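You operate a simulated robot arm through the tools that you are given. There is no shell and no other tool. Be economical: measure what you need, move in short steps, check, and stop when the job is done.

You are at the controls of a simulated two-armed robot. One attempt, no reset.

JOB
Pull the hose out, rinse the floor basin and wind it in again.
Fine: brake FREE first; the hose end stands in the holder over the basin while the valve is open; close the valve before the end goes back to the holder beside the reel; brake on HOLD last; wet no floor; touch nothing else on this wall. Set down upright: green hose end.

It is judged by the outcome, as a careful person would: the job done as asked, and still so three seconds after it is handed in. It fails if anything else is knocked over, pushed out of place, dropped, spilled or broken.

ROBOT AND FRAMES
Two 7-joint arms with three-finger grippers on one trunk, on a base that drives. Base frame: it is fixed to the floor where the robot stands at the start and does not move with it; the origin is under the middle of the robot, x ahead of it, y to its left, z up. Units: cm, rad, N and s.
The left shoulder is at the start at [6.5, 15.4, 90], the right one opposite. With the tool pointing down near the work surface each hand reaches from about 20 to 64 cm from the robot's upright axis, wherever it stands, measured 20 degrees to its own side. Places, roughly: brake lever of the hose reel [60, 0, 60]; floor basin [30, 80, 20]; green tub [25, 150, 100]; grey lever of the sink [-30, 170, 60]; holder beside the hose reel [70, -20, 50]; holder over the floor basin [10, 90, 40]; hose reel [70, 10, 90]; small lever of the glove holder [50, 80, 120]; tap lever [-40, 200, 70]; valve lever of the hose reel [50, 30, 60]; yellow hand brush [-25, 200, 100]. Payload 2.69 kg a hand.
The TCP of each hand is the grasp point between the finger pads, 2.9 cm short of the fingertips. In the tool frame z runs along the fingers and y along their closing line. Largest opening 12 cm; the body of the gripper starts 7.8 cm behind the TCP.
Orientation is told as [roll, pitch, yaw] about the base's x, y, z axes, in that order, counted from this pose: with the fingers straight down and closing along the base's y, the tool's x points along the base's -x, its y along +y and its z along -z.

CONTROLS
- The arms move only by the tool play_rows. It takes "left_steps", "right_steps" or both (then of equal length, played together; a hand with none holds still); each is a list that holds one entry, the list of rows, each a list of 7 numbers: the shift along the tool's x, y, z in cm, then the turn, a rotation vector about the tool's x, y, z in rad, then the opening, from 0 (shut) to 1 (fully open). In form: [[[x, y, z, ax, ay, az, hand], ...]]. A call has 1 to 10 rows; each row shifts and turns the commanded pose from where the row before left it, along the tool's axes as they then stand. A row lasts 0.2 s, in which the tool goes at most 5 cm and 0.15 rad; a call with a longer step from one row to the next is refused whole, and so is a gripper value outside its range. A pose out of reach is approached as far as the arm can. The call stops where the force on the tool passes 70 N (or 10 N more than at its start, if that is more) or the arm is blocked; 0.2 s more then pass. The fingers move at their own pace and stop on an object; they squeeze with about 37 N. The grip force told is the motor's: it shows also when the fingers shut on nothing. Time passes only in rows, and 0.2 s behind the last, so rows that do not move let the fingers close. The reply holds the time, the measured pose of the TCP, the force on the tool along the base axes, the opening and the grip force, in the units named above and with some noise, with the torque about the TCP (base axes, N m) and any sound that the robot's microphone picked up, and new pictures: "pictures" is both (left out), scene, wrist or none (wrist: the cameras of the hands that moved).
- Cameras (640 x 400 px; columns grow to the right, rows downward): "scene" is now at [18.99, 2.71, 105.66]; the picture's right is [0.29, -0.96, 0.00], its down [-0.43, -0.13, -0.90] and it looks along [0.86, 0.26, -0.45] (base axes); focal length 214 px, centre (320, 200). "left" rides on the left gripper at [6.3, 0, -10.4] in its tool frame; the picture's right is [0.00, 1.00, 0.00], its down [-0.83, 0.00, -0.56] and it looks along [-0.56, 0.00, 0.83] (tool axes); focal length 275 px, centre (320, 200). "right" rides on the right gripper at [6.3, 0, -10.4] in its tool frame; the picture's right is [0.00, 1.00, 0.00], its down [-0.83, 0.00, -0.56] and it looks along [-0.56, 0.00, 0.83] (tool axes); focal length 275 px, centre (320, 200). There is no depth. A picture from a camera that has moved, and an enlarged one, comes with that camera's place and axes in the base frame and with its lens.
- raise_lower(by): slides the trunk up (or, below 0, down) by that many cm; the arms and the scene camera ride with it, the base frame stays. It gives what a move gives, with no picture.
- steer(legs): drives the robot by 1 to 6 legs, each [ahead, left, turn to the left] in cm, cm and rad, along the robot's own axes; the way and the turn of a leg run together, so that a leg with both is an arc; at most 150 cm and 3.142 rad a leg. The arms and the cameras ride along, it lands a little off, and it stops where it bumps. It gives what a move gives, and a new picture of the scene camera.
- aim_head(pan, tilt): turns the head with the scene camera to pan (to the left, within 1.396 rad either way) and tilt (down, from -0.506 to 1.204), counted from straight ahead of the robot. It gives what a move gives, and a new picture of the scene camera.
- zoom(camera, box): a new picture of the part [left, top, right, bottom] of that camera's present view, enlarged. The clock stands still meanwhile.
- sign_off(): hands the job in; it is judged then, once.

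Go step by step. Nothing tells you exact positions but the pictures and the camera data: compare them with the known pose of the tool, close in by small moves and look again before you grip or let go. The budget is 120 turns and 260 pictures, counting those below and the enlarged ones. Unless the task says otherwise, let go and move clear before handing in, and close with one line.

The tools are called after ">>>" as name(argument=value, ...) on one line, values as JSON. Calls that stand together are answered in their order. play_rows: Moves the arms, as the interface text tells. Its arguments: {"type":"object","properties":{"left_steps":{"type":"array"},"right_steps":{"type":"array"},"pictures":{"type":"string","enum":["both","scene","wrist","none"]}},"required":[]} The other tools are called the same way: raise_lower (by) slides the trunk up or down; steer (legs) drives the base; aim_head (pan, tilt) turns the head that bears the scene camera; zoom (camera, box) takes an enlarged picture of a part of a camera's view; sign_off () hands the job in.

At the start:

```text
t: 0.0
left_eef_pos: [42.22, 37.22, 97.28]
left_tool_rot: [0.002, 0.003, 0.0]
left_wrist_force: [-0.5, 0.2, -0.3]
left_wrist_torque: [0.01, 0.0, -0.02]
left_grip_width: 11.98
left_gripper_force: 0.1
right_eef_pos: [34.14, -4.0, 101.67]
right_tool_rot: [0.001, -0.002, 0.0]
right_wrist_force: [-1.1, 0.2, -0.2]
right_wrist_torque: [-0.01, -0.04, -0.01]
right_grip_width: 12.02
right_gripper_force: 0.1
trunk travel left (down, up): [-27.1, 16.7]
robot x, y, heading: [0.35, -0.2, -0.002]
head pan, tilt: [0.295, 0.461]
```

scene: 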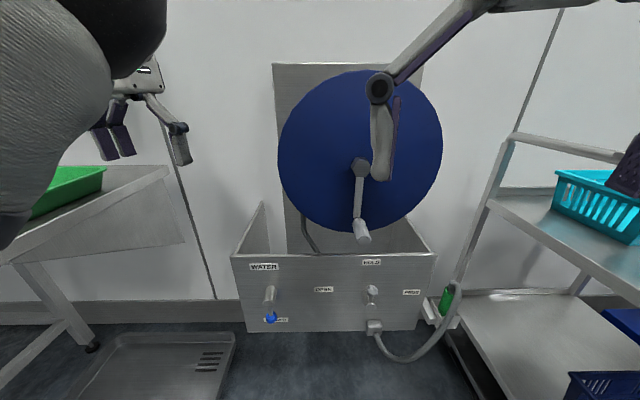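
right: 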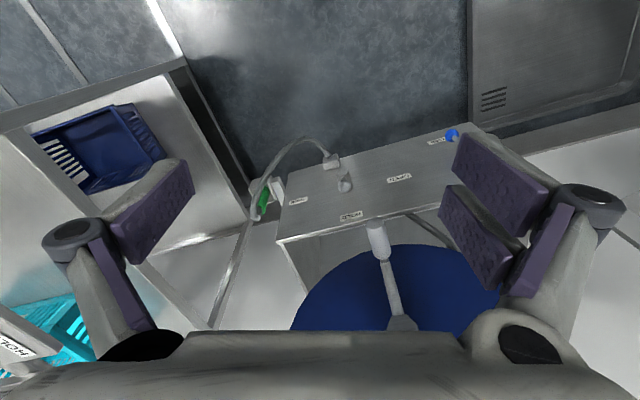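
left: 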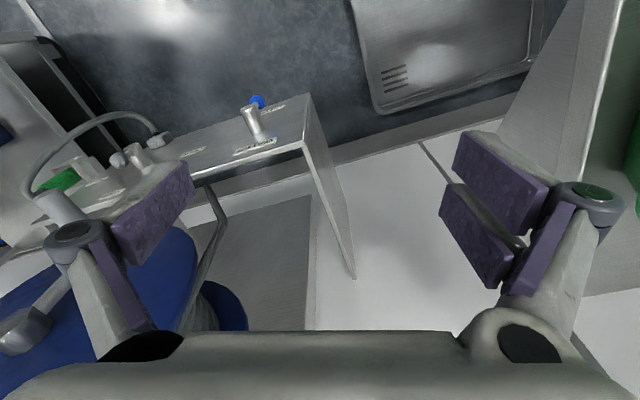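

I see the hose reel with its front box (valve lever on the left with WATER label, brake lever on the right with HOLD on top and FREE to the right), and the green hose end in a holder to the right. I'll look closer at the labels, then at the basin.

>>> zoom(camera="scene", box=[220, 240, 480, 400])

>>> aim_head(pan=1.2, tilt=0.6)

```text
2.46 times, centred on (350, 320) of scene
camera zoom: at [18.99, 2.71, 105.66], right [0.29, -0.96, 0.0], down [-0.43, -0.13, -0.9], along [0.86, 0.26, -0.45], focal length 528 px, centre (246, -95)
```

zoom: 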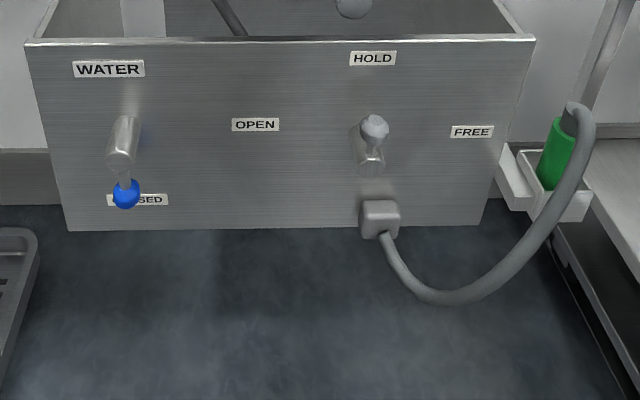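

```text
t: 1.2
left_eef_pos: [42.34, 37.08, 97.24]
left_tool_rot: [0.002, 0.003, 0.0]
left_wrist_force: [-0.5, -0.2, 0.2]
left_wrist_torque: [-0.02, 0.01, 0.01]
left_grip_width: 11.99
left_gripper_force: 0.0
right_eef_pos: [34.03, -3.95, 101.67]
right_tool_rot: [-0.001, -0.002, 0.0]
right_wrist_force: [-0.2, 0.2, -0.5]
right_wrist_torque: [0.03, 0.01, 0.02]
right_grip_width: 12.01
right_gripper_force: 0.0
trunk travel left (down, up): [-27.1, 16.7]
robot x, y, heading: [0.14, -0.11, -0.001]
head pan, tilt: [1.201, 0.6]
camera scene: at [13.41, 8.28, 104.4], right [0.93, -0.36, 0.0], down [-0.2, -0.53, -0.83], along [0.3, 0.77, -0.56], focal length 214 px, centre (320, 200)
```

scene: 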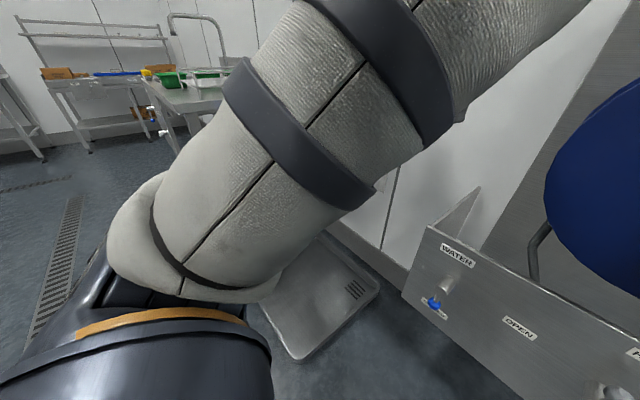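

The brake tip points up (HOLD) and the valve tip points down (CLOSED). I need a better view of the basin and its holder, so I'll back off a bit and look.

>>> steer(legs=[[-50, 0, 0], [0, 0, 0.7]])

>>> aim_head(pan=0.0, tilt=0.5)

```text
t: 6.0
left_eef_pos: [-41.18, 55.52, 97.22]
left_tool_rot: [0.0, 0.0, 0.703]
left_wrist_force: [0.1, -0.6, -0.4]
left_wrist_torque: [0.02, -0.02, 0.02]
left_grip_width: 12.0
left_gripper_force: 0.0
right_eef_pos: [-20.88, 18.92, 101.79]
right_tool_rot: [0.0, -0.001, 0.704]
right_wrist_force: [-0.4, -0.1, -0.3]
right_wrist_torque: [-0.01, -0.04, 0.01]
right_grip_width: 12.0
right_gripper_force: 0.1
trunk travel left (down, up): [-27.1, 16.7]
robot x, y, heading: [-49.62, -0.19, 0.708]
head pan, tilt: [1.201, 0.6]
camera scene: at [-44.5, 14.69, 104.4], right [0.94, 0.33, 0.0], down [0.18, -0.53, -0.83], along [-0.27, 0.78, -0.56], focal length 214 px, centre (320, 200)
```

scene: 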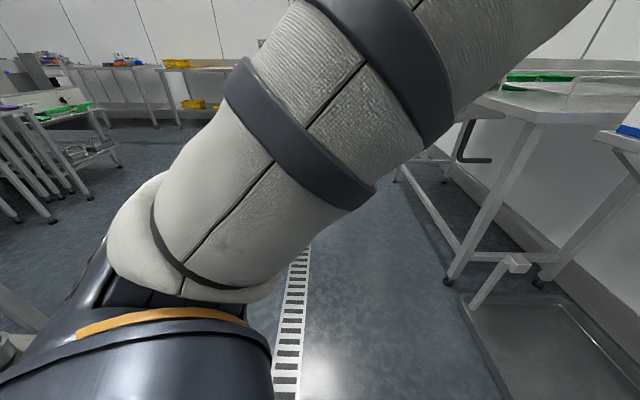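

```text
t: 7.4
left_eef_pos: [-41.11, 55.31, 97.28]
left_tool_rot: [0.0, -0.002, 0.702]
left_wrist_force: [0.1, -0.4, 0.0]
left_wrist_torque: [-0.03, 0.0, 0.0]
left_grip_width: 12.01
left_gripper_force: 0.1
right_eef_pos: [-20.85, 18.76, 101.71]
right_tool_rot: [0.0, -0.002, 0.703]
right_wrist_force: [1.0, -0.3, -0.1]
right_wrist_torque: [0.0, 0.0, 0.02]
right_grip_width: 12.01
right_gripper_force: 0.1
trunk travel left (down, up): [-27.1, 16.7]
robot x, y, heading: [-49.35, -0.04, 0.708]
head pan, tilt: [0.0, 0.499]
camera scene: at [-34.67, 12.23, 105.31], right [0.65, -0.76, 0.0], down [-0.36, -0.31, -0.88], along [0.67, 0.57, -0.48], focal length 214 px, centre (320, 200)
```

scene: 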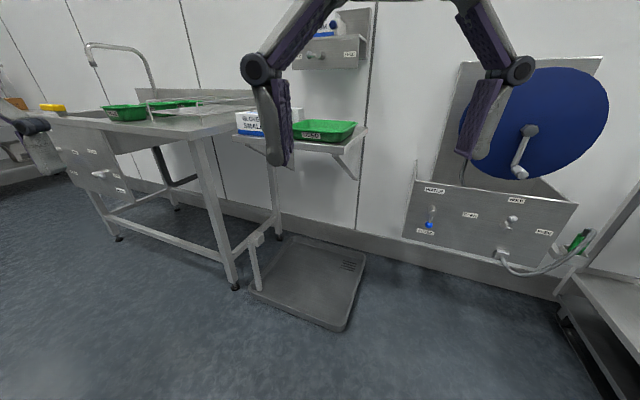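

Now I see the whole wall: basin on the floor, a bracket over it near the table leg, the reel box on the right. I'll enlarge these.

>>> zoom(camera="scene", box=[200, 190, 380, 340])

>>> zoom(camera="scene", box=[390, 50, 640, 300])

```text
2.67 times, centred on (290, 265) of scene
camera zoom: at [-34.67, 12.23, 105.31], right [0.65, -0.76, 0.0], down [-0.36, -0.31, -0.88], along [0.67, 0.57, -0.48], focal length 572 px, centre (400, 27)
```

zoom: 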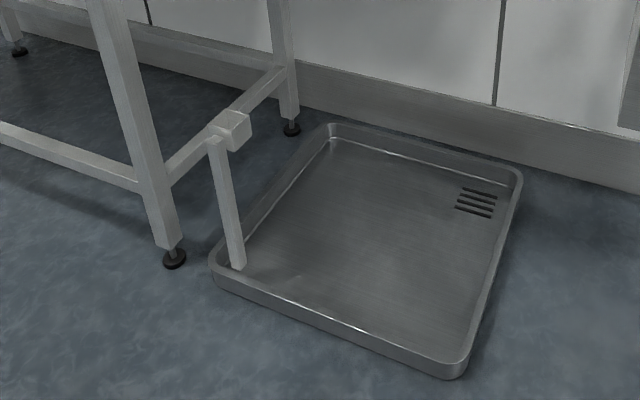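

```text
1.60 times, centred on (515, 175) of scene
camera zoom: at [-34.67, 12.23, 105.31], right [0.65, -0.76, 0.0], down [-0.36, -0.31, -0.88], along [0.67, 0.57, -0.48], focal length 343 px, centre (8, 240)
```

zoom: 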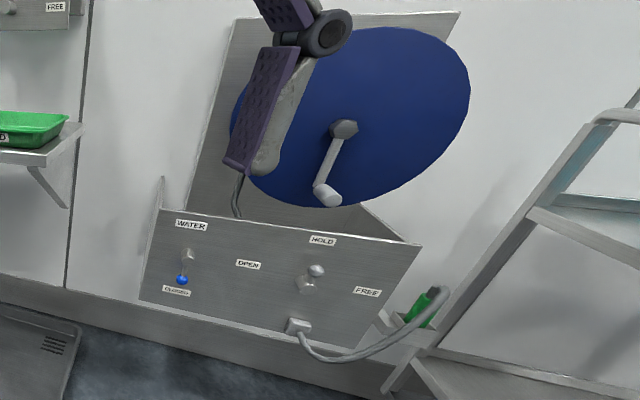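

The wall is turned about 0.32 rad relative to the base frame; brake tip ≈ (57.5, 1.4, 63), valve tip ≈ (49.5, 25, 54), hose end ≈ (61.5, -16, 60), basin holder ≈ (8, 88, 40). I'll tilt both hands forward while in open space and then drive to face the box.

>>> play_rows(right_steps=[[[0, 0, 0, 0, -0.14, 0, 0.3], [0, 0, 0, 0, -0.14, 0, 0.3], [0, 0, 0, 0, -0.14, 0, 0.3], [0, 0, 0, 0, -0.14, 0, 0.3], [0, 0, 0, 0, -0.14, 0, 0.3], [0, 0, 0, 0, -0.14, 0, 0.3]]], pictures="none")

>>> steer(legs=[[0, 0, -0.388], [0, -26, 0], [38, 0, 0]])

>>> raise_lower(by=-16)

>>> aim_head(pan=0.0, tilt=0.5)

>>> zoom(camera="right", box=[0, 0, 640, 400])

```text
t: 8.3
left_eef_pos: [-41.19, 55.39, 97.32]
left_tool_rot: [0.001, 0.0, 0.703]
left_wrist_force: [0.5, -0.4, 0.1]
left_wrist_torque: [0.04, -0.02, 0.01]
left_grip_width: 12.02
left_gripper_force: 0.0
right_eef_pos: [-18.12, 20.5, 104.74]
right_tool_rot: [0.17, -0.358, 0.497]
right_wrist_force: [-0.2, 0.2, -0.7]
right_wrist_torque: [0.0, 0.01, -0.01]
right_grip_width: 3.61
right_gripper_force: 0.1
trunk travel left (down, up): [-27.1, 16.7]
robot x, y, heading: [-49.74, -0.46, 0.704]
head pan, tilt: [0.0, 0.499]
stopped in row 4 (right hand): the arm was blocked; the commanded pose is now the measured one
```

```text
t: 14.1
left_eef_pos: [25.49, 34.64, 97.26]
left_tool_rot: [0.0, 0.0, 0.303]
left_wrist_force: [-0.2, 0.8, 0.2]
left_wrist_torque: [-0.04, 0.03, 0.04]
left_grip_width: 12.0
left_gripper_force: 0.0
right_eef_pos: [32.76, -6.49, 104.96]
right_tool_rot: [0.175, -0.362, 0.097]
right_wrist_force: [-0.8, 0.9, 0.2]
right_wrist_torque: [0.0, 0.03, 0.03]
right_grip_width: 3.6
right_gripper_force: 0.0
trunk travel left (down, up): [-27.1, 16.7]
robot x, y, heading: [-4.14, -13.51, 0.305]
head pan, tilt: [0.0, 0.499]
camera scene: at [14.82, -8.45, 105.86], right [0.19, -0.98, 0.0], down [-0.42, -0.08, -0.91], along [0.89, 0.18, -0.42], focal length 214 px, centre (320, 200)
```

scene: 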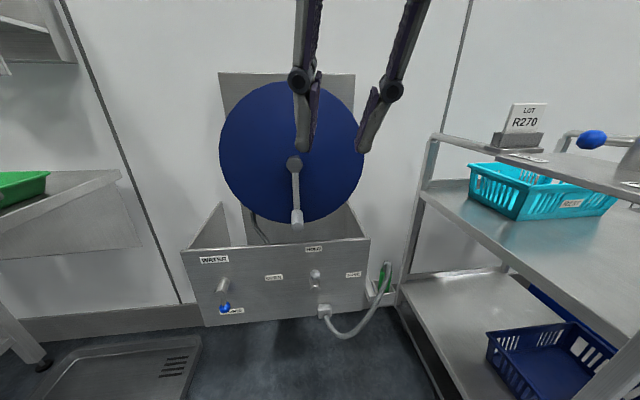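

```text
t: 15.9
left_eef_pos: [25.29, 34.69, 81.28]
left_tool_rot: [0.0, -0.003, 0.303]
left_wrist_force: [-0.2, 0.1, -0.4]
left_wrist_torque: [-0.01, -0.02, 0.02]
left_grip_width: 12.02
left_gripper_force: 0.1
right_eef_pos: [35.9, -5.93, 86.74]
right_tool_rot: [0.186, -0.274, 0.067]
right_wrist_force: [0.2, -0.3, -0.7]
right_wrist_torque: [-0.01, 0.0, 0.02]
right_grip_width: 3.6
right_gripper_force: 0.1
trunk travel left (down, up): [-11.1, 32.7]
robot x, y, heading: [-3.9, -13.1, 0.303]
head pan, tilt: [0.0, 0.499]
```

```text
t: 16.5
left_eef_pos: [25.32, 34.68, 81.29]
left_tool_rot: [0.002, -0.001, 0.302]
left_wrist_force: [0.0, -0.1, 1.1]
left_wrist_torque: [-0.01, 0.01, 0.02]
left_grip_width: 12.0
left_gripper_force: 0.0
right_eef_pos: [35.97, -5.92, 86.66]
right_tool_rot: [0.187, -0.274, 0.066]
right_wrist_force: [0.2, 0.0, 0.1]
right_wrist_torque: [-0.01, 0.0, 0.04]
right_grip_width: 3.63
right_gripper_force: 0.0
trunk travel left (down, up): [-11.1, 32.7]
robot x, y, heading: [-4.03, -13.08, 0.302]
head pan, tilt: [0.0, 0.499]
camera scene: at [19.61, -7.25, 88.44], right [0.16, -0.99, 0.0], down [-0.44, -0.07, -0.89], along [0.88, 0.15, -0.45], focal length 214 px, centre (320, 200)
```

scene: 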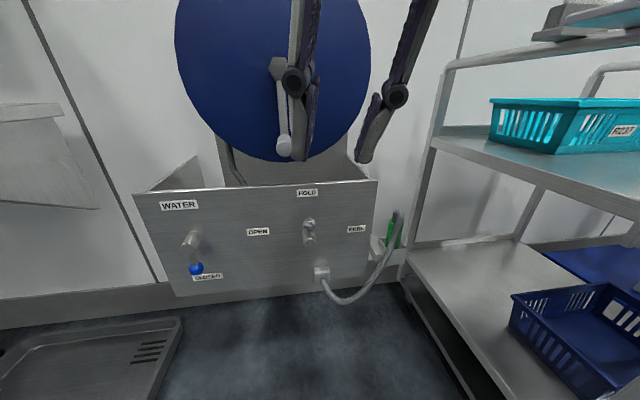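

```text
1.00 times, centred on (320, 200) of right (not enlarged: the box is as wide or as high as the picture)
camera zoom: at [27.37, -8.47, 94.94], right [-0.12, 0.98, 0.18], down [0.66, -0.06, 0.75], along [0.74, 0.21, -0.64], focal length 275 px, centre (320, 200)
```

zoom: 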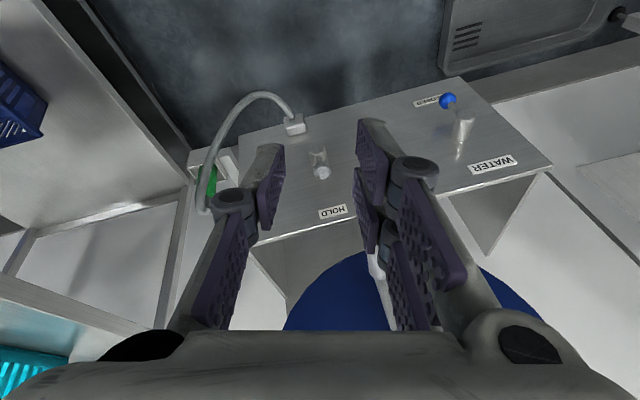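

The brake tip re-measures at the same place, and the crank handle hangs just above it, so I'll come in with fingers tilted forward. I tilt and lower the right hand towards a stand-off point before the brake.

>>> play_rows(right_steps=[[[0, 0, 3.5, 0.023, -0.12, -0.049, 0.3], [0, 0, 3.5, 0.023, -0.12, -0.049, 0.3], [0, 0, 3.5, 0.023, -0.12, -0.049, 0.3], [0, 0, 3.5, 0.023, -0.12, -0.049, 0.3], [0, 0, 3.5, 0.023, -0.12, -0.049, 0.3]]])

```text
t: 17.0
left_eef_pos: [25.23, 34.7, 81.38]
left_tool_rot: [0.0, -0.002, 0.3]
left_wrist_force: [0.0, -0.1, 0.2]
left_wrist_torque: [0.02, 0.02, -0.02]
left_grip_width: 12.01
left_gripper_force: 0.1
right_eef_pos: [40.31, -4.85, 85.04]
right_tool_rot: [0.254, -0.359, -0.067]
right_wrist_force: [-0.3, -0.1, 0.1]
right_wrist_torque: [0.03, -0.03, -0.03]
right_grip_width: 3.61
right_gripper_force: 0.0
trunk travel left (down, up): [-11.1, 32.7]
robot x, y, heading: [-3.81, -13.35, 0.3]
head pan, tilt: [0.0, 0.499]
stopped in row 2 (right hand): the arm was blocked; the commanded pose is now the measured one
camera scene: at [19.24, -6.16, 88.06], right [0.29, -0.96, 0.0], down [-0.47, -0.14, -0.87], along [0.84, 0.25, -0.49], focal length 214 px, centre (320, 200)
camera right: at [30.76, -6.79, 92.29], right [-0.03, 0.97, 0.23], down [0.58, -0.17, 0.8], along [0.82, 0.16, -0.56], focal length 275 px, centre (320, 200)
```

scene: 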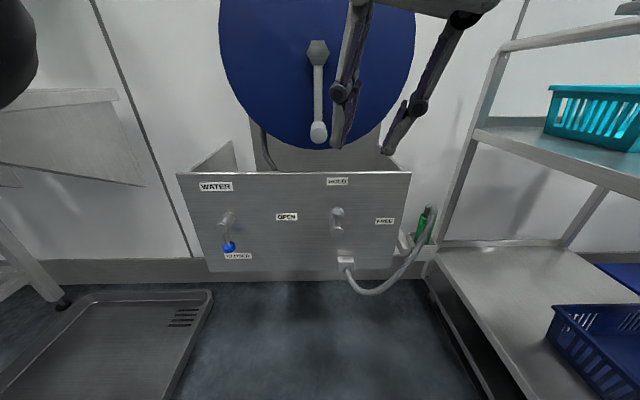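
right: 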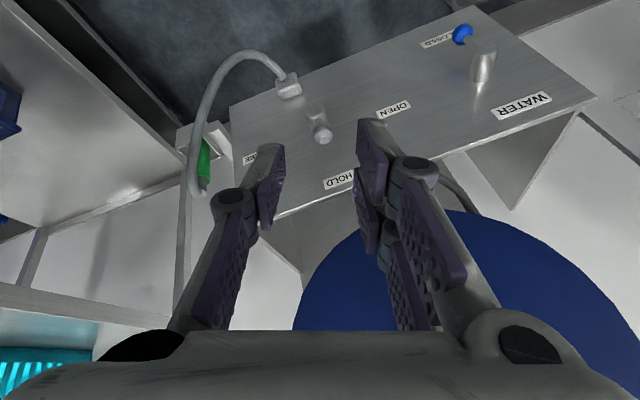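

The arm hit a joint limit in this posture. I'll return the hand to straight-down facing the wall, then go lower before tilting.

>>> play_rows(right_steps=[[[0, 0, 0, 0.045, 0.099, -0.077, 0.3], [0, 0, 0, 0.045, 0.099, -0.077, 0.3], [0, 0, 0, 0.045, 0.099, -0.077, 0.3], [0, 0, 0, 0.045, 0.099, -0.077, 0.3]]], pictures="none")

```text
t: 18.0
left_eef_pos: [25.39, 34.69, 81.29]
left_tool_rot: [0.001, 0.001, 0.303]
left_wrist_force: [-0.3, -0.5, 0.1]
left_wrist_torque: [-0.01, -0.02, -0.01]
left_grip_width: 11.98
left_gripper_force: 0.0
right_eef_pos: [40.06, -4.54, 81.91]
right_tool_rot: [0.005, -0.001, 0.292]
right_wrist_force: [-0.1, 0.4, -0.2]
right_wrist_torque: [-0.01, 0.02, -0.02]
right_grip_width: 3.61
right_gripper_force: 0.1
right hand out of reach, approached as far as the arm can: row 3, 4
trunk travel left (down, up): [-11.1, 32.7]
robot x, y, heading: [-3.79, -13.27, 0.302]
head pan, tilt: [0.0, 0.499]
```

>>> play_rows(right_steps=[[[0, 0, 4, 0, 0, 0, 0.3], [0, 0, 4, 0, 0, 0, 0.3], [0, 0, 4, 0, 0, 0, 0.3], [0, 0, 4, 0, 0, 0, 0.3], [0, 0, 0, 0, -0.12, 0, 0.3], [0, 0, 0, 0, -0.12, 0, 0.3], [0, 0, 0, 0, -0.12, 0, 0.3], [0, 0, 0, 0, -0.12, 0, 0.3], [0, 0, 0, 0, -0.12, 0, 0.3], [0, 0, 0, 0, -0.12, 0, 0.3]]], pictures="wrist")

```text
t: 20.2
left_eef_pos: [25.34, 34.58, 81.3]
left_tool_rot: [-0.001, -0.001, 0.302]
left_wrist_force: [0.0, -0.4, 1.3]
left_wrist_torque: [0.0, -0.03, 0.0]
left_grip_width: 11.99
left_gripper_force: 0.1
right_eef_pos: [40.2, -4.6, 65.91]
right_tool_rot: [0.006, -0.723, 0.289]
right_wrist_force: [0.5, 0.1, 0.2]
right_wrist_torque: [0.02, -0.02, 0.01]
right_grip_width: 3.59
right_gripper_force: 0.1
trunk travel left (down, up): [-11.1, 32.7]
robot x, y, heading: [-3.63, -13.27, 0.304]
head pan, tilt: [0.0, 0.499]
camera right: at [29.21, -7.86, 69.72], right [-0.29, 0.96, 0.0], down [0.24, 0.07, 0.97], along [0.92, 0.28, -0.26], focal length 275 px, centre (320, 200)
```

right: 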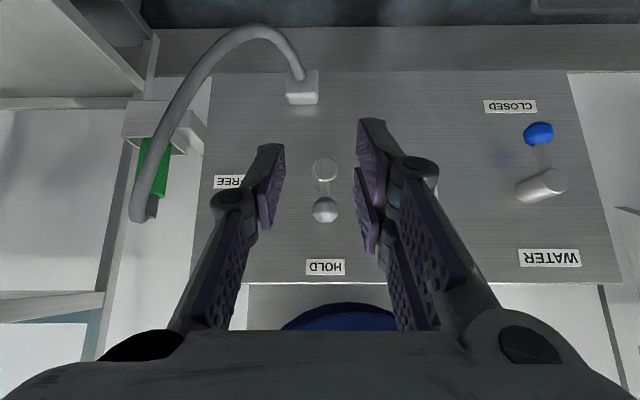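

The wrist camera now shows the brake (hub, with knob toward HOLD) clearly. I'll close the fingers, tilt a bit more, and go to a stand-off left of the brake knob.

>>> play_rows(right_steps=[[[0, 0, 0, 0, -0.117, 0, 0], [0, 0, 0, 0, -0.117, 0, 0], [0, 0, 0, 0, -0.117, 0, 0], [-0.87, 1.6, 4.08, 0, 0, 0, 0], [-0.87, 1.6, 4.08, 0, 0, 0, 0]]])

```text
t: 21.4
left_eef_pos: [25.36, 34.69, 81.11]
left_tool_rot: [0.001, -0.002, 0.303]
left_wrist_force: [0.6, 0.6, -0.8]
left_wrist_torque: [0.01, 0.0, 0.0]
left_grip_width: 12.02
left_gripper_force: 0.1
right_eef_pos: [47.18, 0.75, 63.27]
right_tool_rot: [0.006, -1.075, 0.289]
right_wrist_force: [-0.4, 0.0, 0.1]
right_wrist_torque: [-0.03, 0.04, 0.02]
right_grip_width: 0.0
right_gripper_force: 28.3
trunk travel left (down, up): [-11.1, 32.7]
robot x, y, heading: [-4.24, -13.46, 0.304]
head pan, tilt: [0.0, 0.499]
camera scene: at [19.27, -6.04, 88.13], right [0.3, -0.95, 0.0], down [-0.46, -0.14, -0.88], along [0.84, 0.26, -0.48], focal length 214 px, centre (320, 200)
camera right: at [35.68, -2.77, 62.82], right [-0.29, 0.96, 0.0], down [-0.09, -0.03, 1.0], along [0.95, 0.29, 0.09], focal length 275 px, centre (320, 200)
```

scene: 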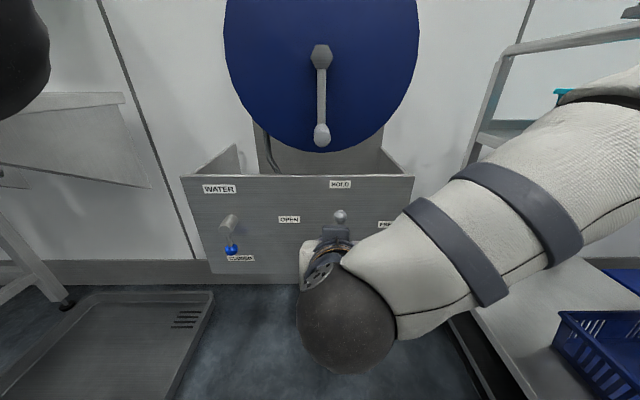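
right: 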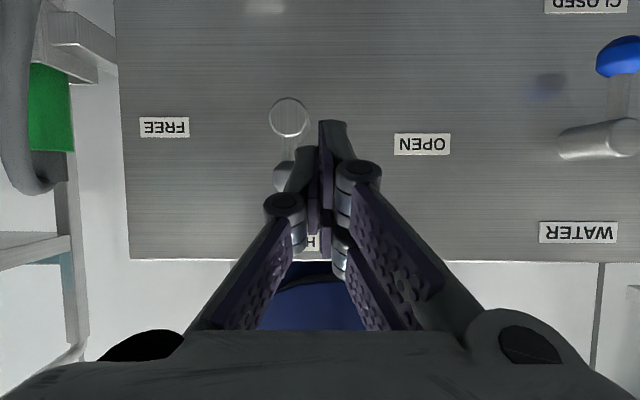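

>>> play_rows(right_steps=[[[-2.05, 0, 3.78, 0, 0, 0, 0], [-2.05, 0, 3.78, 0, 0, 0, 0]]], pictures="wrist")

```text
t: 22.0
left_eef_pos: [25.27, 34.72, 81.19]
left_tool_rot: [0.001, 0.001, 0.301]
left_wrist_force: [-0.5, 0.2, 0.8]
left_wrist_torque: [0.02, -0.03, 0.02]
left_grip_width: 11.98
left_gripper_force: 0.0
right_eef_pos: [55.54, 3.36, 63.55]
right_tool_rot: [0.005, -1.072, 0.289]
right_wrist_force: [-3.3, 2.2, -0.6]
right_wrist_torque: [0.02, 0.02, -0.01]
right_grip_width: 0.0
right_gripper_force: 28.8
trunk travel left (down, up): [-11.1, 32.7]
robot x, y, heading: [-3.63, -13.75, 0.299]
head pan, tilt: [0.0, 0.499]
camera right: at [43.91, -0.21, 63.05], right [-0.29, 0.96, 0.0], down [-0.09, -0.03, 1.0], along [0.95, 0.29, 0.09], focal length 275 px, centre (320, 200)
```

right: 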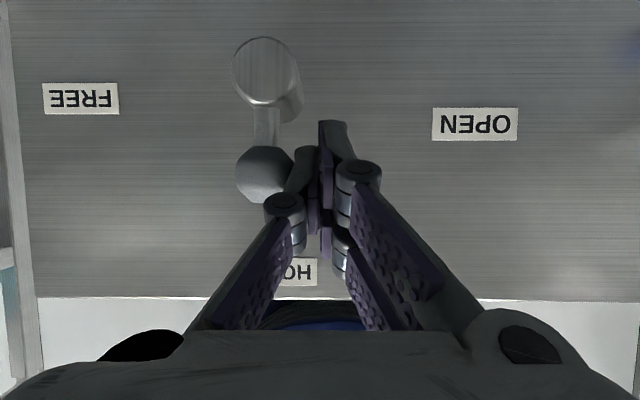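

>>> play_rows(right_steps=[[[-0.26, -1.4, -0.15, 0, 0, 0, 0], [-0.26, -1.4, -0.15, 0, 0, 0, 0], [0.4, -1.2, 0.21, 0, 0, 0, 0], [0.4, -1.2, 0.21, 0, 0, 0, 0], [0.88, -0.8, 0.47, 0, 0, 0, 0], [0.88, -0.8, 0.47, 0, 0, 0, 0]]], pictures="wrist")

```text
t: 23.4
left_eef_pos: [24.93, 34.85, 81.36]
left_tool_rot: [-0.003, -0.004, 0.302]
left_wrist_force: [-0.7, -0.6, 0.4]
left_wrist_torque: [-0.02, -0.03, 0.01]
left_grip_width: 12.0
left_gripper_force: 0.0
right_eef_pos: [57.09, -2.27, 62.22]
right_tool_rot: [0.018, -1.092, 0.291]
right_wrist_force: [-11.1, 31.0, 44.3]
right_wrist_torque: [0.98, 0.12, 0.59]
right_grip_width: 0.0
right_gripper_force: 28.0
trunk travel left (down, up): [-11.1, 32.7]
robot x, y, heading: [-4.01, -13.28, 0.303]
head pan, tilt: [0.0, 0.499]
camera right: at [45.49, -5.98, 61.51], right [-0.3, 0.95, 0.0], down [-0.11, -0.04, 0.99], along [0.95, 0.3, 0.11], focal length 275 px, centre (320, 200)
```

right: 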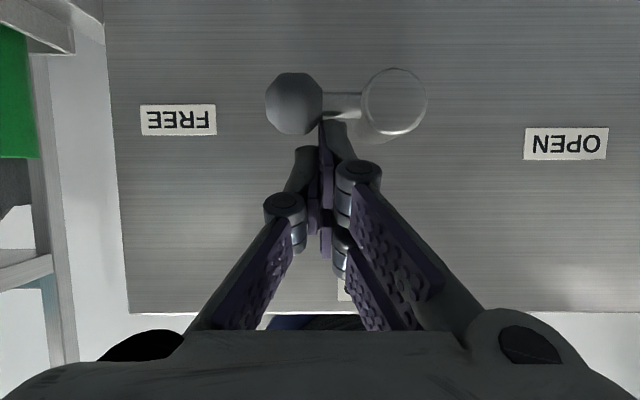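

The brake lever now points to FREE, against its stop. I back off and look at the hose end and its holder.

>>> play_rows(right_steps=[[[-1.3, 0.3, -0.7, 0, 0, 0, 0], [2.0, 0, -4, 0, 0, 0, 0], [2.0, 0, -4, 0, 0, 0, 0], [1.5, -3, -3, 0, 0, 0, 0.3], [0, -4, 0, 0, 0, 0, 0.5], [0, -4, 0, 0, 0, 0, 0.5]]])

```text
t: 24.8
left_eef_pos: [24.83, 36.32, 80.58]
left_tool_rot: [-0.015, 0.002, 0.311]
left_wrist_force: [-1.0, -1.1, 1.2]
left_wrist_torque: [-0.01, -0.06, -0.02]
left_grip_width: 12.0
left_gripper_force: 0.1
right_eef_pos: [50.6, -12.61, 63.33]
right_tool_rot: [-0.049, -1.067, 0.361]
right_wrist_force: [-1.1, -0.2, 1.2]
right_wrist_torque: [-0.02, -0.01, -0.06]
right_grip_width: 5.97
right_gripper_force: 0.1
right hand out of reach, approached as far as the arm can: row 4, 5, 6
trunk travel left (down, up): [-11.1, 32.7]
robot x, y, heading: [-4.12, -12.71, 0.31]
head pan, tilt: [0.0, 0.499]
camera scene: at [19.0, -4.26, 88.09], right [0.31, -0.95, 0.02], down [-0.45, -0.16, -0.88], along [0.84, 0.26, -0.48], focal length 214 px, centre (320, 200)
camera right: at [39.08, -16.48, 62.75], right [-0.31, 0.95, -0.03], down [-0.09, 0.0, 1.0], along [0.94, 0.32, 0.09], focal length 275 px, centre (320, 200)
```

scene: 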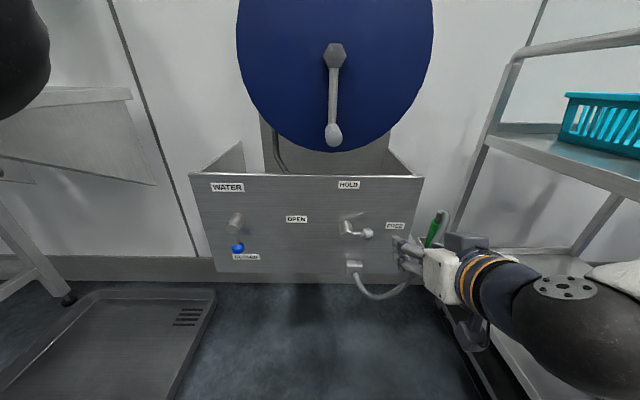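
right: 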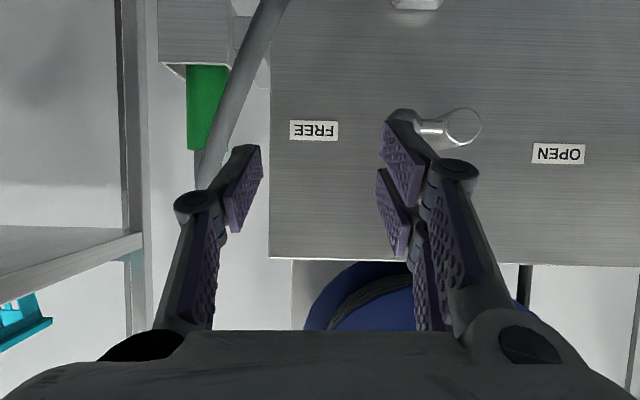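

>>> zoom(camera="scene", box=[340, 170, 500, 310])

>>> zoom(camera="right", box=[100, 0, 340, 220])

```text
2.86 times, centred on (420, 240) of scene
camera zoom: at [19.0, -4.26, 88.09], right [0.31, -0.95, 0.02], down [-0.45, -0.16, -0.88], along [0.84, 0.26, -0.48], focal length 613 px, centre (34, 86)
```

zoom: 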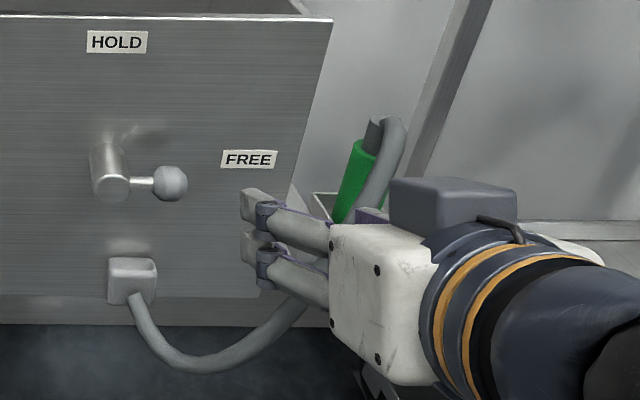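

```text
1.82 times, centred on (220, 110) of right
camera zoom: at [39.08, -16.48, 62.75], right [-0.31, 0.95, -0.03], down [-0.09, 0.0, 1.0], along [0.94, 0.32, 0.09], focal length 500 px, centre (502, 364)
```

zoom: 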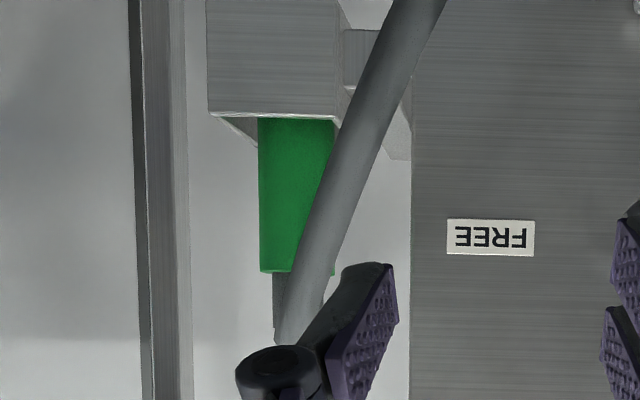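

The hose loops out of the top of the green end and hangs in front of it, so I'll come straight down with the fingers left and right of it. Green axis ≈ (65.3, -18), visible z 54.5–60.5. First I bring the hand vertical and up, then drive a bit closer.

>>> play_rows(right_steps=[[[-1.26, 0, -0.81, 0, 0.119, 0, 0.6], [-1.16, 0, -0.96, 0, 0.119, 0, 0.6], [-1.03, 0, -1.09, 0, 0.119, 0, 0.6], [-0.9, 0, -1.2, 0, 0.119, 0, 0.6], [-0.75, 0, -1.3, 0, 0.119, 0, 0.6], [-0.58, 0, -1.38, 0, 0.119, 0, 0.6], [-0.41, 0, -1.44, 0, 0.119, 0, 0.6], [-0.24, 0, -1.48, 0, 0.119, 0, 0.6], [-0.06, 0, -1.5, 0, 0.119, 0, 0.6]]], pictures="none")

>>> steer(legs=[[10, -6, 0]])

>>> zoom(camera="right", box=[0, 0, 640, 400])

```text
t: 26.8
left_eef_pos: [25.36, 34.71, 81.29]
left_tool_rot: [-0.001, 0.001, 0.302]
left_wrist_force: [0.2, 0.6, -0.4]
left_wrist_torque: [0.0, -0.02, 0.01]
left_grip_width: 12.02
left_gripper_force: 0.2
right_eef_pos: [50.31, -15.17, 76.78]
right_tool_rot: [0.003, 0.001, 0.293]
right_wrist_force: [0.2, -0.6, -0.7]
right_wrist_torque: [0.01, -0.01, 0.04]
right_grip_width: 7.2
right_gripper_force: 0.0
trunk travel left (down, up): [-11.1, 32.7]
robot x, y, heading: [-4.07, -13.27, 0.304]
head pan, tilt: [0.0, 0.499]
```

```text
t: 28.1
left_eef_pos: [36.19, 32.47, 80.9]
left_tool_rot: [-0.004, -0.002, 0.3]
left_wrist_force: [-0.3, -0.2, 0.0]
left_wrist_torque: [-0.02, 0.01, 0.02]
left_grip_width: 11.98
left_gripper_force: 0.1
right_eef_pos: [61.04, -17.17, 75.45]
right_tool_rot: [-0.021, 0.026, 0.311]
right_wrist_force: [-0.5, 0.6, -0.6]
right_wrist_torque: [-0.01, 0.02, -0.05]
right_grip_width: 7.21
right_gripper_force: 0.0
trunk travel left (down, up): [-11.1, 32.7]
robot x, y, heading: [7.19, -15.94, 0.303]
head pan, tilt: [0.0, 0.499]
camera scene: at [30.1, -8.26, 88.07], right [0.3, -0.95, 0.01], down [-0.45, -0.15, -0.88], along [0.84, 0.26, -0.48], focal length 214 px, centre (320, 200)
```

scene: 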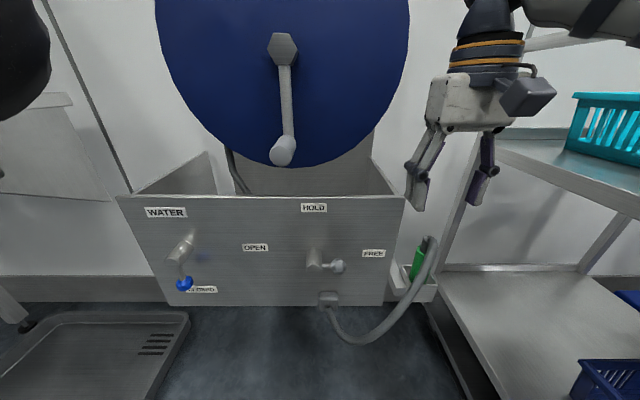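

```text
1.00 times, centred on (320, 200) of right (not enlarged: the box is as wide or as high as the picture)
camera zoom: at [55.28, -18.74, 86.1], right [-0.31, 0.95, -0.02], down [0.8, 0.27, 0.53], along [0.51, 0.15, -0.85], focal length 275 px, centre (320, 200)
```

zoom: 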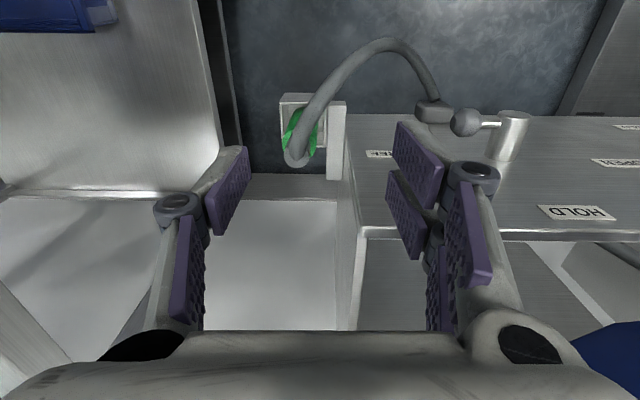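

>>> play_rows(right_steps=[[[-1.7, -1.12, 2.5, -0.02, -0.026, 0, 0.6], [-1.7, -1.12, 2.5, 0, 0, 0, 0.6], [0, 0, 1, 0, 0, 0, 0.6]]])

```text
t: 28.9
left_eef_pos: [36.47, 32.02, 81.3]
left_tool_rot: [0.0, -0.001, 0.303]
left_wrist_force: [-0.6, 0.2, 0.5]
left_wrist_torque: [-0.02, 0.04, 0.0]
left_grip_width: 11.98
left_gripper_force: 0.0
right_eef_pos: [65.24, -18.48, 69.58]
right_tool_rot: [0.006, 0.003, 0.311]
right_wrist_force: [0.3, -0.2, 0.3]
right_wrist_torque: [-0.04, 0.0, 0.01]
right_grip_width: 7.2
right_gripper_force: 0.0
trunk travel left (down, up): [-11.1, 32.7]
robot x, y, heading: [7.4, -15.93, 0.304]
head pan, tilt: [0.0, 0.499]
camera scene: at [30.46, -8.65, 88.17], right [0.3, -0.95, 0.0], down [-0.46, -0.14, -0.88], along [0.84, 0.26, -0.48], focal length 214 px, centre (320, 200)
camera right: at [59.37, -20.41, 80.03], right [-0.31, 0.95, 0.0], down [0.79, 0.26, 0.55], along [0.53, 0.18, -0.83], focal length 275 px, centre (320, 200)
```

scene: 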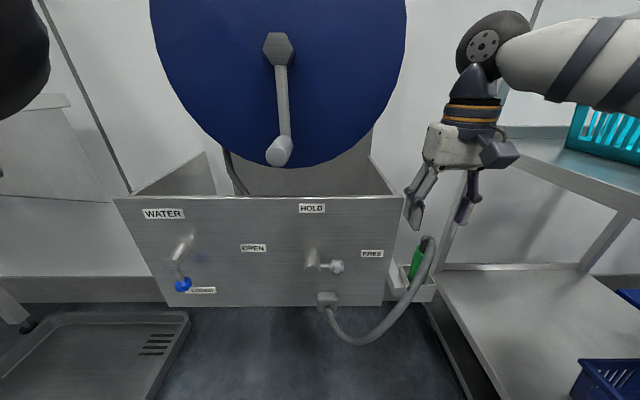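
right: 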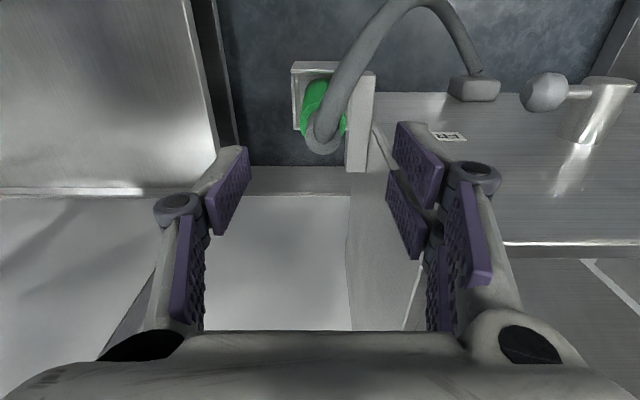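

>>> zoom(camera="right", box=[250, 30, 440, 190])

>>> zoom(camera="scene", box=[370, 210, 470, 320])

```text
2.50 times, centred on (345, 110) of right
camera zoom: at [59.37, -20.41, 80.03], right [-0.31, 0.95, 0.0], down [0.79, 0.26, 0.55], along [0.53, 0.18, -0.83], focal length 688 px, centre (258, 425)
```

zoom: 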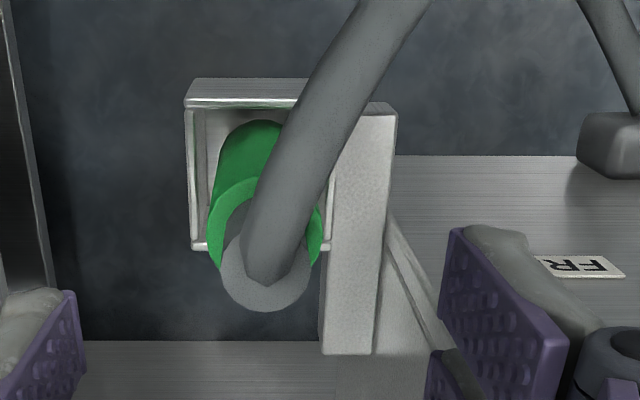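

```text
3.64 times, centred on (420, 265) of scene
camera zoom: at [30.46, -8.65, 88.17], right [0.3, -0.95, 0.0], down [-0.46, -0.14, -0.88], along [0.84, 0.26, -0.48], focal length 780 px, centre (-44, -36)
```

zoom: 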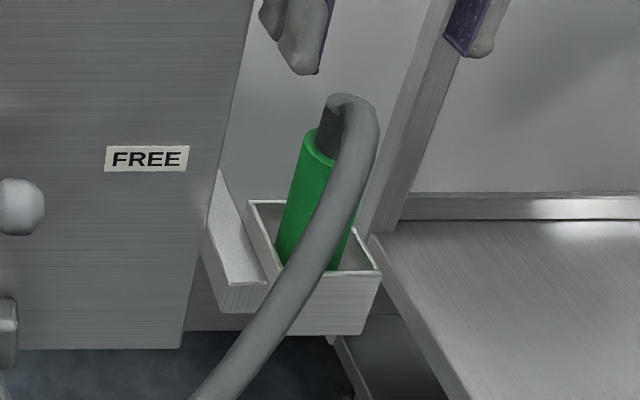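

The holder is an open cup with its rim at z≈54.4; the green top is at 60.3 with the hose rising from it. I'll descend astride it to TCP z≈58.4 and look.

>>> play_rows(right_steps=[[[-0.5, 0.3, 2, 0, 0, 0, 0.55], [0, 0, 3, 0, 0, 0, 0.55], [0, 0, 3, 0, 0, 0, 0.55], [0, 0, 3.1, 0, 0, 0, 0.55]]])

```text
t: 29.9
left_eef_pos: [36.43, 32.12, 81.32]
left_tool_rot: [-0.002, -0.002, 0.304]
left_wrist_force: [0.4, -0.1, -0.4]
left_wrist_torque: [0.01, -0.01, -0.01]
left_grip_width: 12.01
left_gripper_force: 0.1
right_eef_pos: [65.61, -18.14, 58.36]
right_tool_rot: [0.002, 0.001, 0.312]
right_wrist_force: [-0.3, -6.0, 3.5]
right_wrist_torque: [0.37, 0.02, 0.06]
right_grip_width: 6.3
right_gripper_force: 0.1
trunk travel left (down, up): [-11.1, 32.7]
robot x, y, heading: [7.26, -16.01, 0.302]
head pan, tilt: [0.0, 0.499]
camera scene: at [30.4, -8.61, 88.18], right [0.3, -0.95, 0.0], down [-0.46, -0.14, -0.88], along [0.84, 0.26, -0.48], focal length 214 px, centre (320, 200)
camera right: at [59.71, -20.08, 68.86], right [-0.31, 0.95, 0.0], down [0.79, 0.26, 0.56], along [0.53, 0.18, -0.83], focal length 275 px, centre (320, 200)
```

scene: 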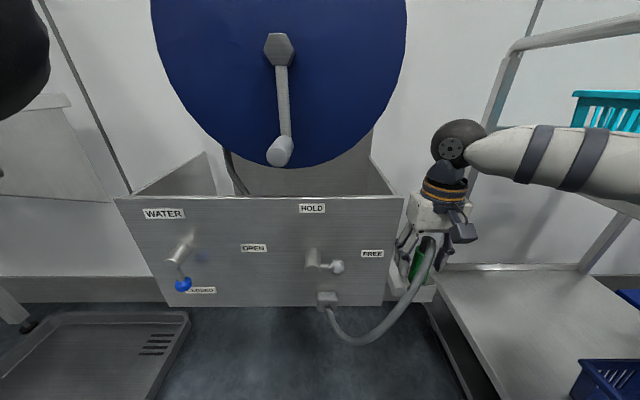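
right: 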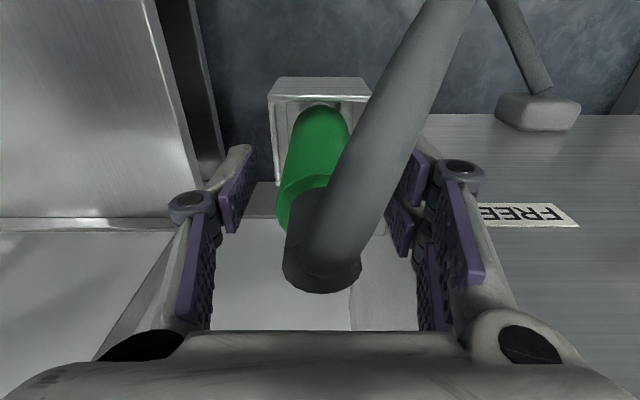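

>>> play_rows(right_steps=[[[0, 0, 0, 0, 0, 0, 0.2], [0, 0, 0, 0, 0, 0, 0.0], [0, 0, 0, 0, 0, 0, 0.0], [0, 0, 0, 0, 0, 0, 0.0]]], pictures="wrist")

```text
t: 30.9
left_eef_pos: [36.32, 32.19, 81.18]
left_tool_rot: [-0.002, -0.002, 0.304]
left_wrist_force: [0.0, -0.3, 0.1]
left_wrist_torque: [0.01, 0.01, 0.0]
left_grip_width: 12.0
left_gripper_force: 0.1
right_eef_pos: [65.52, -18.07, 58.38]
right_tool_rot: [0.004, 0.0, 0.31]
right_wrist_force: [1.4, 1.7, 1.1]
right_wrist_torque: [0.19, -0.08, 0.0]
right_grip_width: 3.17
right_gripper_force: 36.1
trunk travel left (down, up): [-11.1, 32.7]
robot x, y, heading: [7.38, -15.88, 0.301]
head pan, tilt: [0.0, 0.499]
camera right: at [59.7, -20.07, 68.85], right [-0.31, 0.95, 0.0], down [0.79, 0.26, 0.56], along [0.53, 0.18, -0.83], focal length 275 px, centre (320, 200)
```

right: 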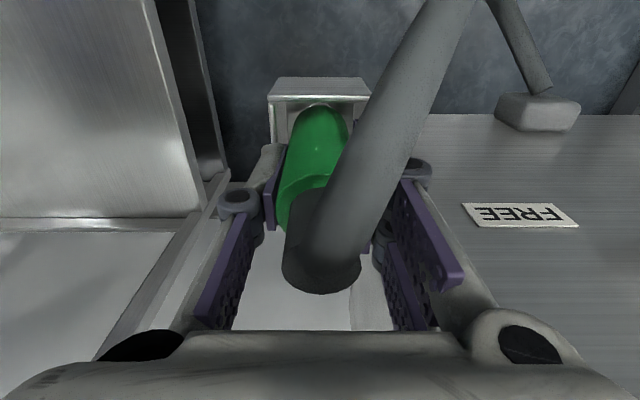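

Gripped (3.2 cm). I lift straight out of the cup.

>>> play_rows(right_steps=[[[0, 0, -2, 0, 0, 0, 0], [0, 0, -2, 0, 0, 0, 0], [0, 0, -2, 0, 0, 0, 0], [0, 0, -2, 0, 0, 0, 0], [0, 0, -2, 0, 0, 0, 0]]])

```text
t: 32.1
left_eef_pos: [36.47, 32.09, 81.26]
left_tool_rot: [0.001, 0.0, 0.303]
left_wrist_force: [-0.6, 0.3, -0.9]
left_wrist_torque: [-0.05, 0.01, 0.04]
left_grip_width: 12.0
left_gripper_force: 0.0
right_eef_pos: [65.64, -18.17, 68.11]
right_tool_rot: [0.005, 0.005, 0.31]
right_wrist_force: [-0.8, -1.0, -2.7]
right_wrist_torque: [-0.01, 0.0, -0.03]
right_grip_width: 3.18
right_gripper_force: 37.3
trunk travel left (down, up): [-11.1, 32.7]
robot x, y, heading: [7.37, -15.76, 0.307]
head pan, tilt: [0.0, 0.499]
camera scene: at [30.47, -8.65, 88.13], right [0.3, -0.95, 0.0], down [-0.46, -0.14, -0.88], along [0.84, 0.26, -0.48], focal length 214 px, centre (320, 200)
camera right: at [59.78, -20.21, 78.62], right [-0.31, 0.95, 0.01], down [0.79, 0.26, 0.55], along [0.53, 0.18, -0.83], focal length 275 px, centre (320, 200)
```

scene: 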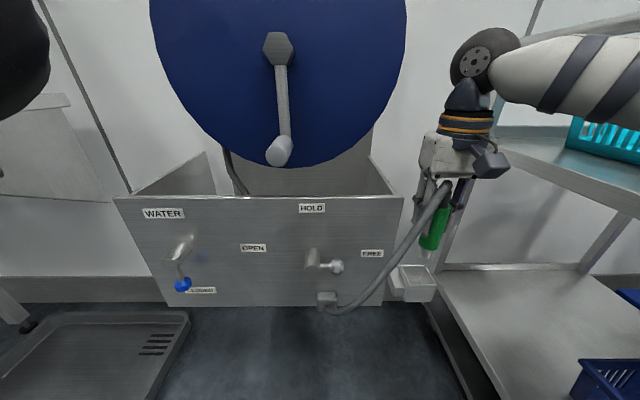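
right: 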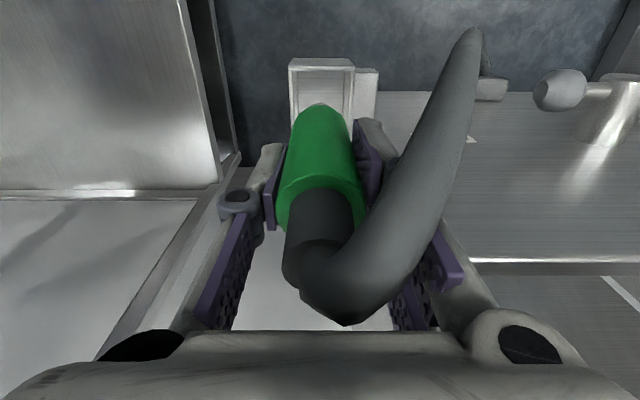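

The hose end is out and the hose follows. I back away from the wall, pull in the left hand and lower the right a little before travelling left to the basin.

>>> steer(legs=[[-20, 0, 0]])

>>> play_rows(left_steps=[[[4, 0, 0, 0, 0, 0, 0.5], [4, 0, 0, 0, 0, 0, 0.5], [4, 0, 0, 0, 0, 0, 0.5]]], right_steps=[[[0, 0, 2, 0, 0, 0, 0], [0, 0, 2, 0, 0, 0, 0], [0, 0, 2, 0, 0, 0, 0]]], pictures="scene")

```text
t: 33.7
left_eef_pos: [16.94, 25.96, 81.28]
left_tool_rot: [-0.001, 0.0, 0.305]
left_wrist_force: [-1.3, -0.3, 0.3]
left_wrist_torque: [-0.01, -0.03, -0.02]
left_grip_width: 12.03
left_gripper_force: 0.1
right_eef_pos: [46.38, -24.39, 68.07]
right_tool_rot: [0.006, 0.002, 0.312]
right_wrist_force: [0.3, -0.6, -4.0]
right_wrist_torque: [-0.03, 0.01, 0.0]
right_grip_width: 3.16
right_gripper_force: 36.9
trunk travel left (down, up): [-11.1, 32.7]
robot x, y, heading: [-12.34, -21.97, 0.307]
head pan, tilt: [0.0, 0.499]
camera scene: at [11.1, -14.72, 88.14], right [0.3, -0.95, 0.0], down [-0.46, -0.14, -0.88], along [0.84, 0.26, -0.48], focal length 214 px, centre (320, 200)
```

scene: 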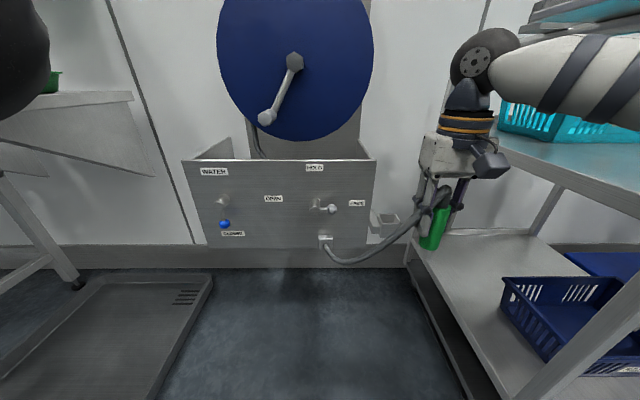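

```text
t: 34.5
left_eef_pos: [5.04, 22.42, 81.25]
left_tool_rot: [0.0, 0.001, 0.304]
left_wrist_force: [0.3, 0.0, 0.3]
left_wrist_torque: [-0.01, -0.02, 0.03]
left_grip_width: 5.99
left_gripper_force: 0.1
right_eef_pos: [46.36, -24.12, 62.16]
right_tool_rot: [0.007, 0.001, 0.312]
right_wrist_force: [-0.1, -0.1, -3.4]
right_wrist_torque: [0.02, 0.01, -0.06]
right_grip_width: 3.12
right_gripper_force: 37.7
trunk travel left (down, up): [-11.1, 32.7]
robot x, y, heading: [-12.21, -22.1, 0.304]
head pan, tilt: [0.0, 0.499]
camera scene: at [11.11, -14.72, 88.13], right [0.3, -0.95, 0.0], down [-0.46, -0.14, -0.88], along [0.84, 0.26, -0.48], focal length 214 px, centre (320, 200)
```

scene: 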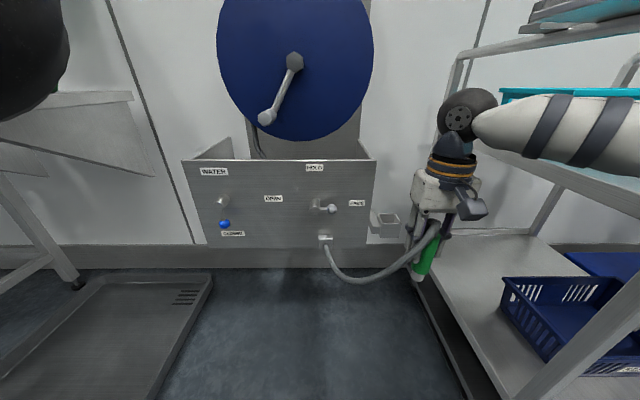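

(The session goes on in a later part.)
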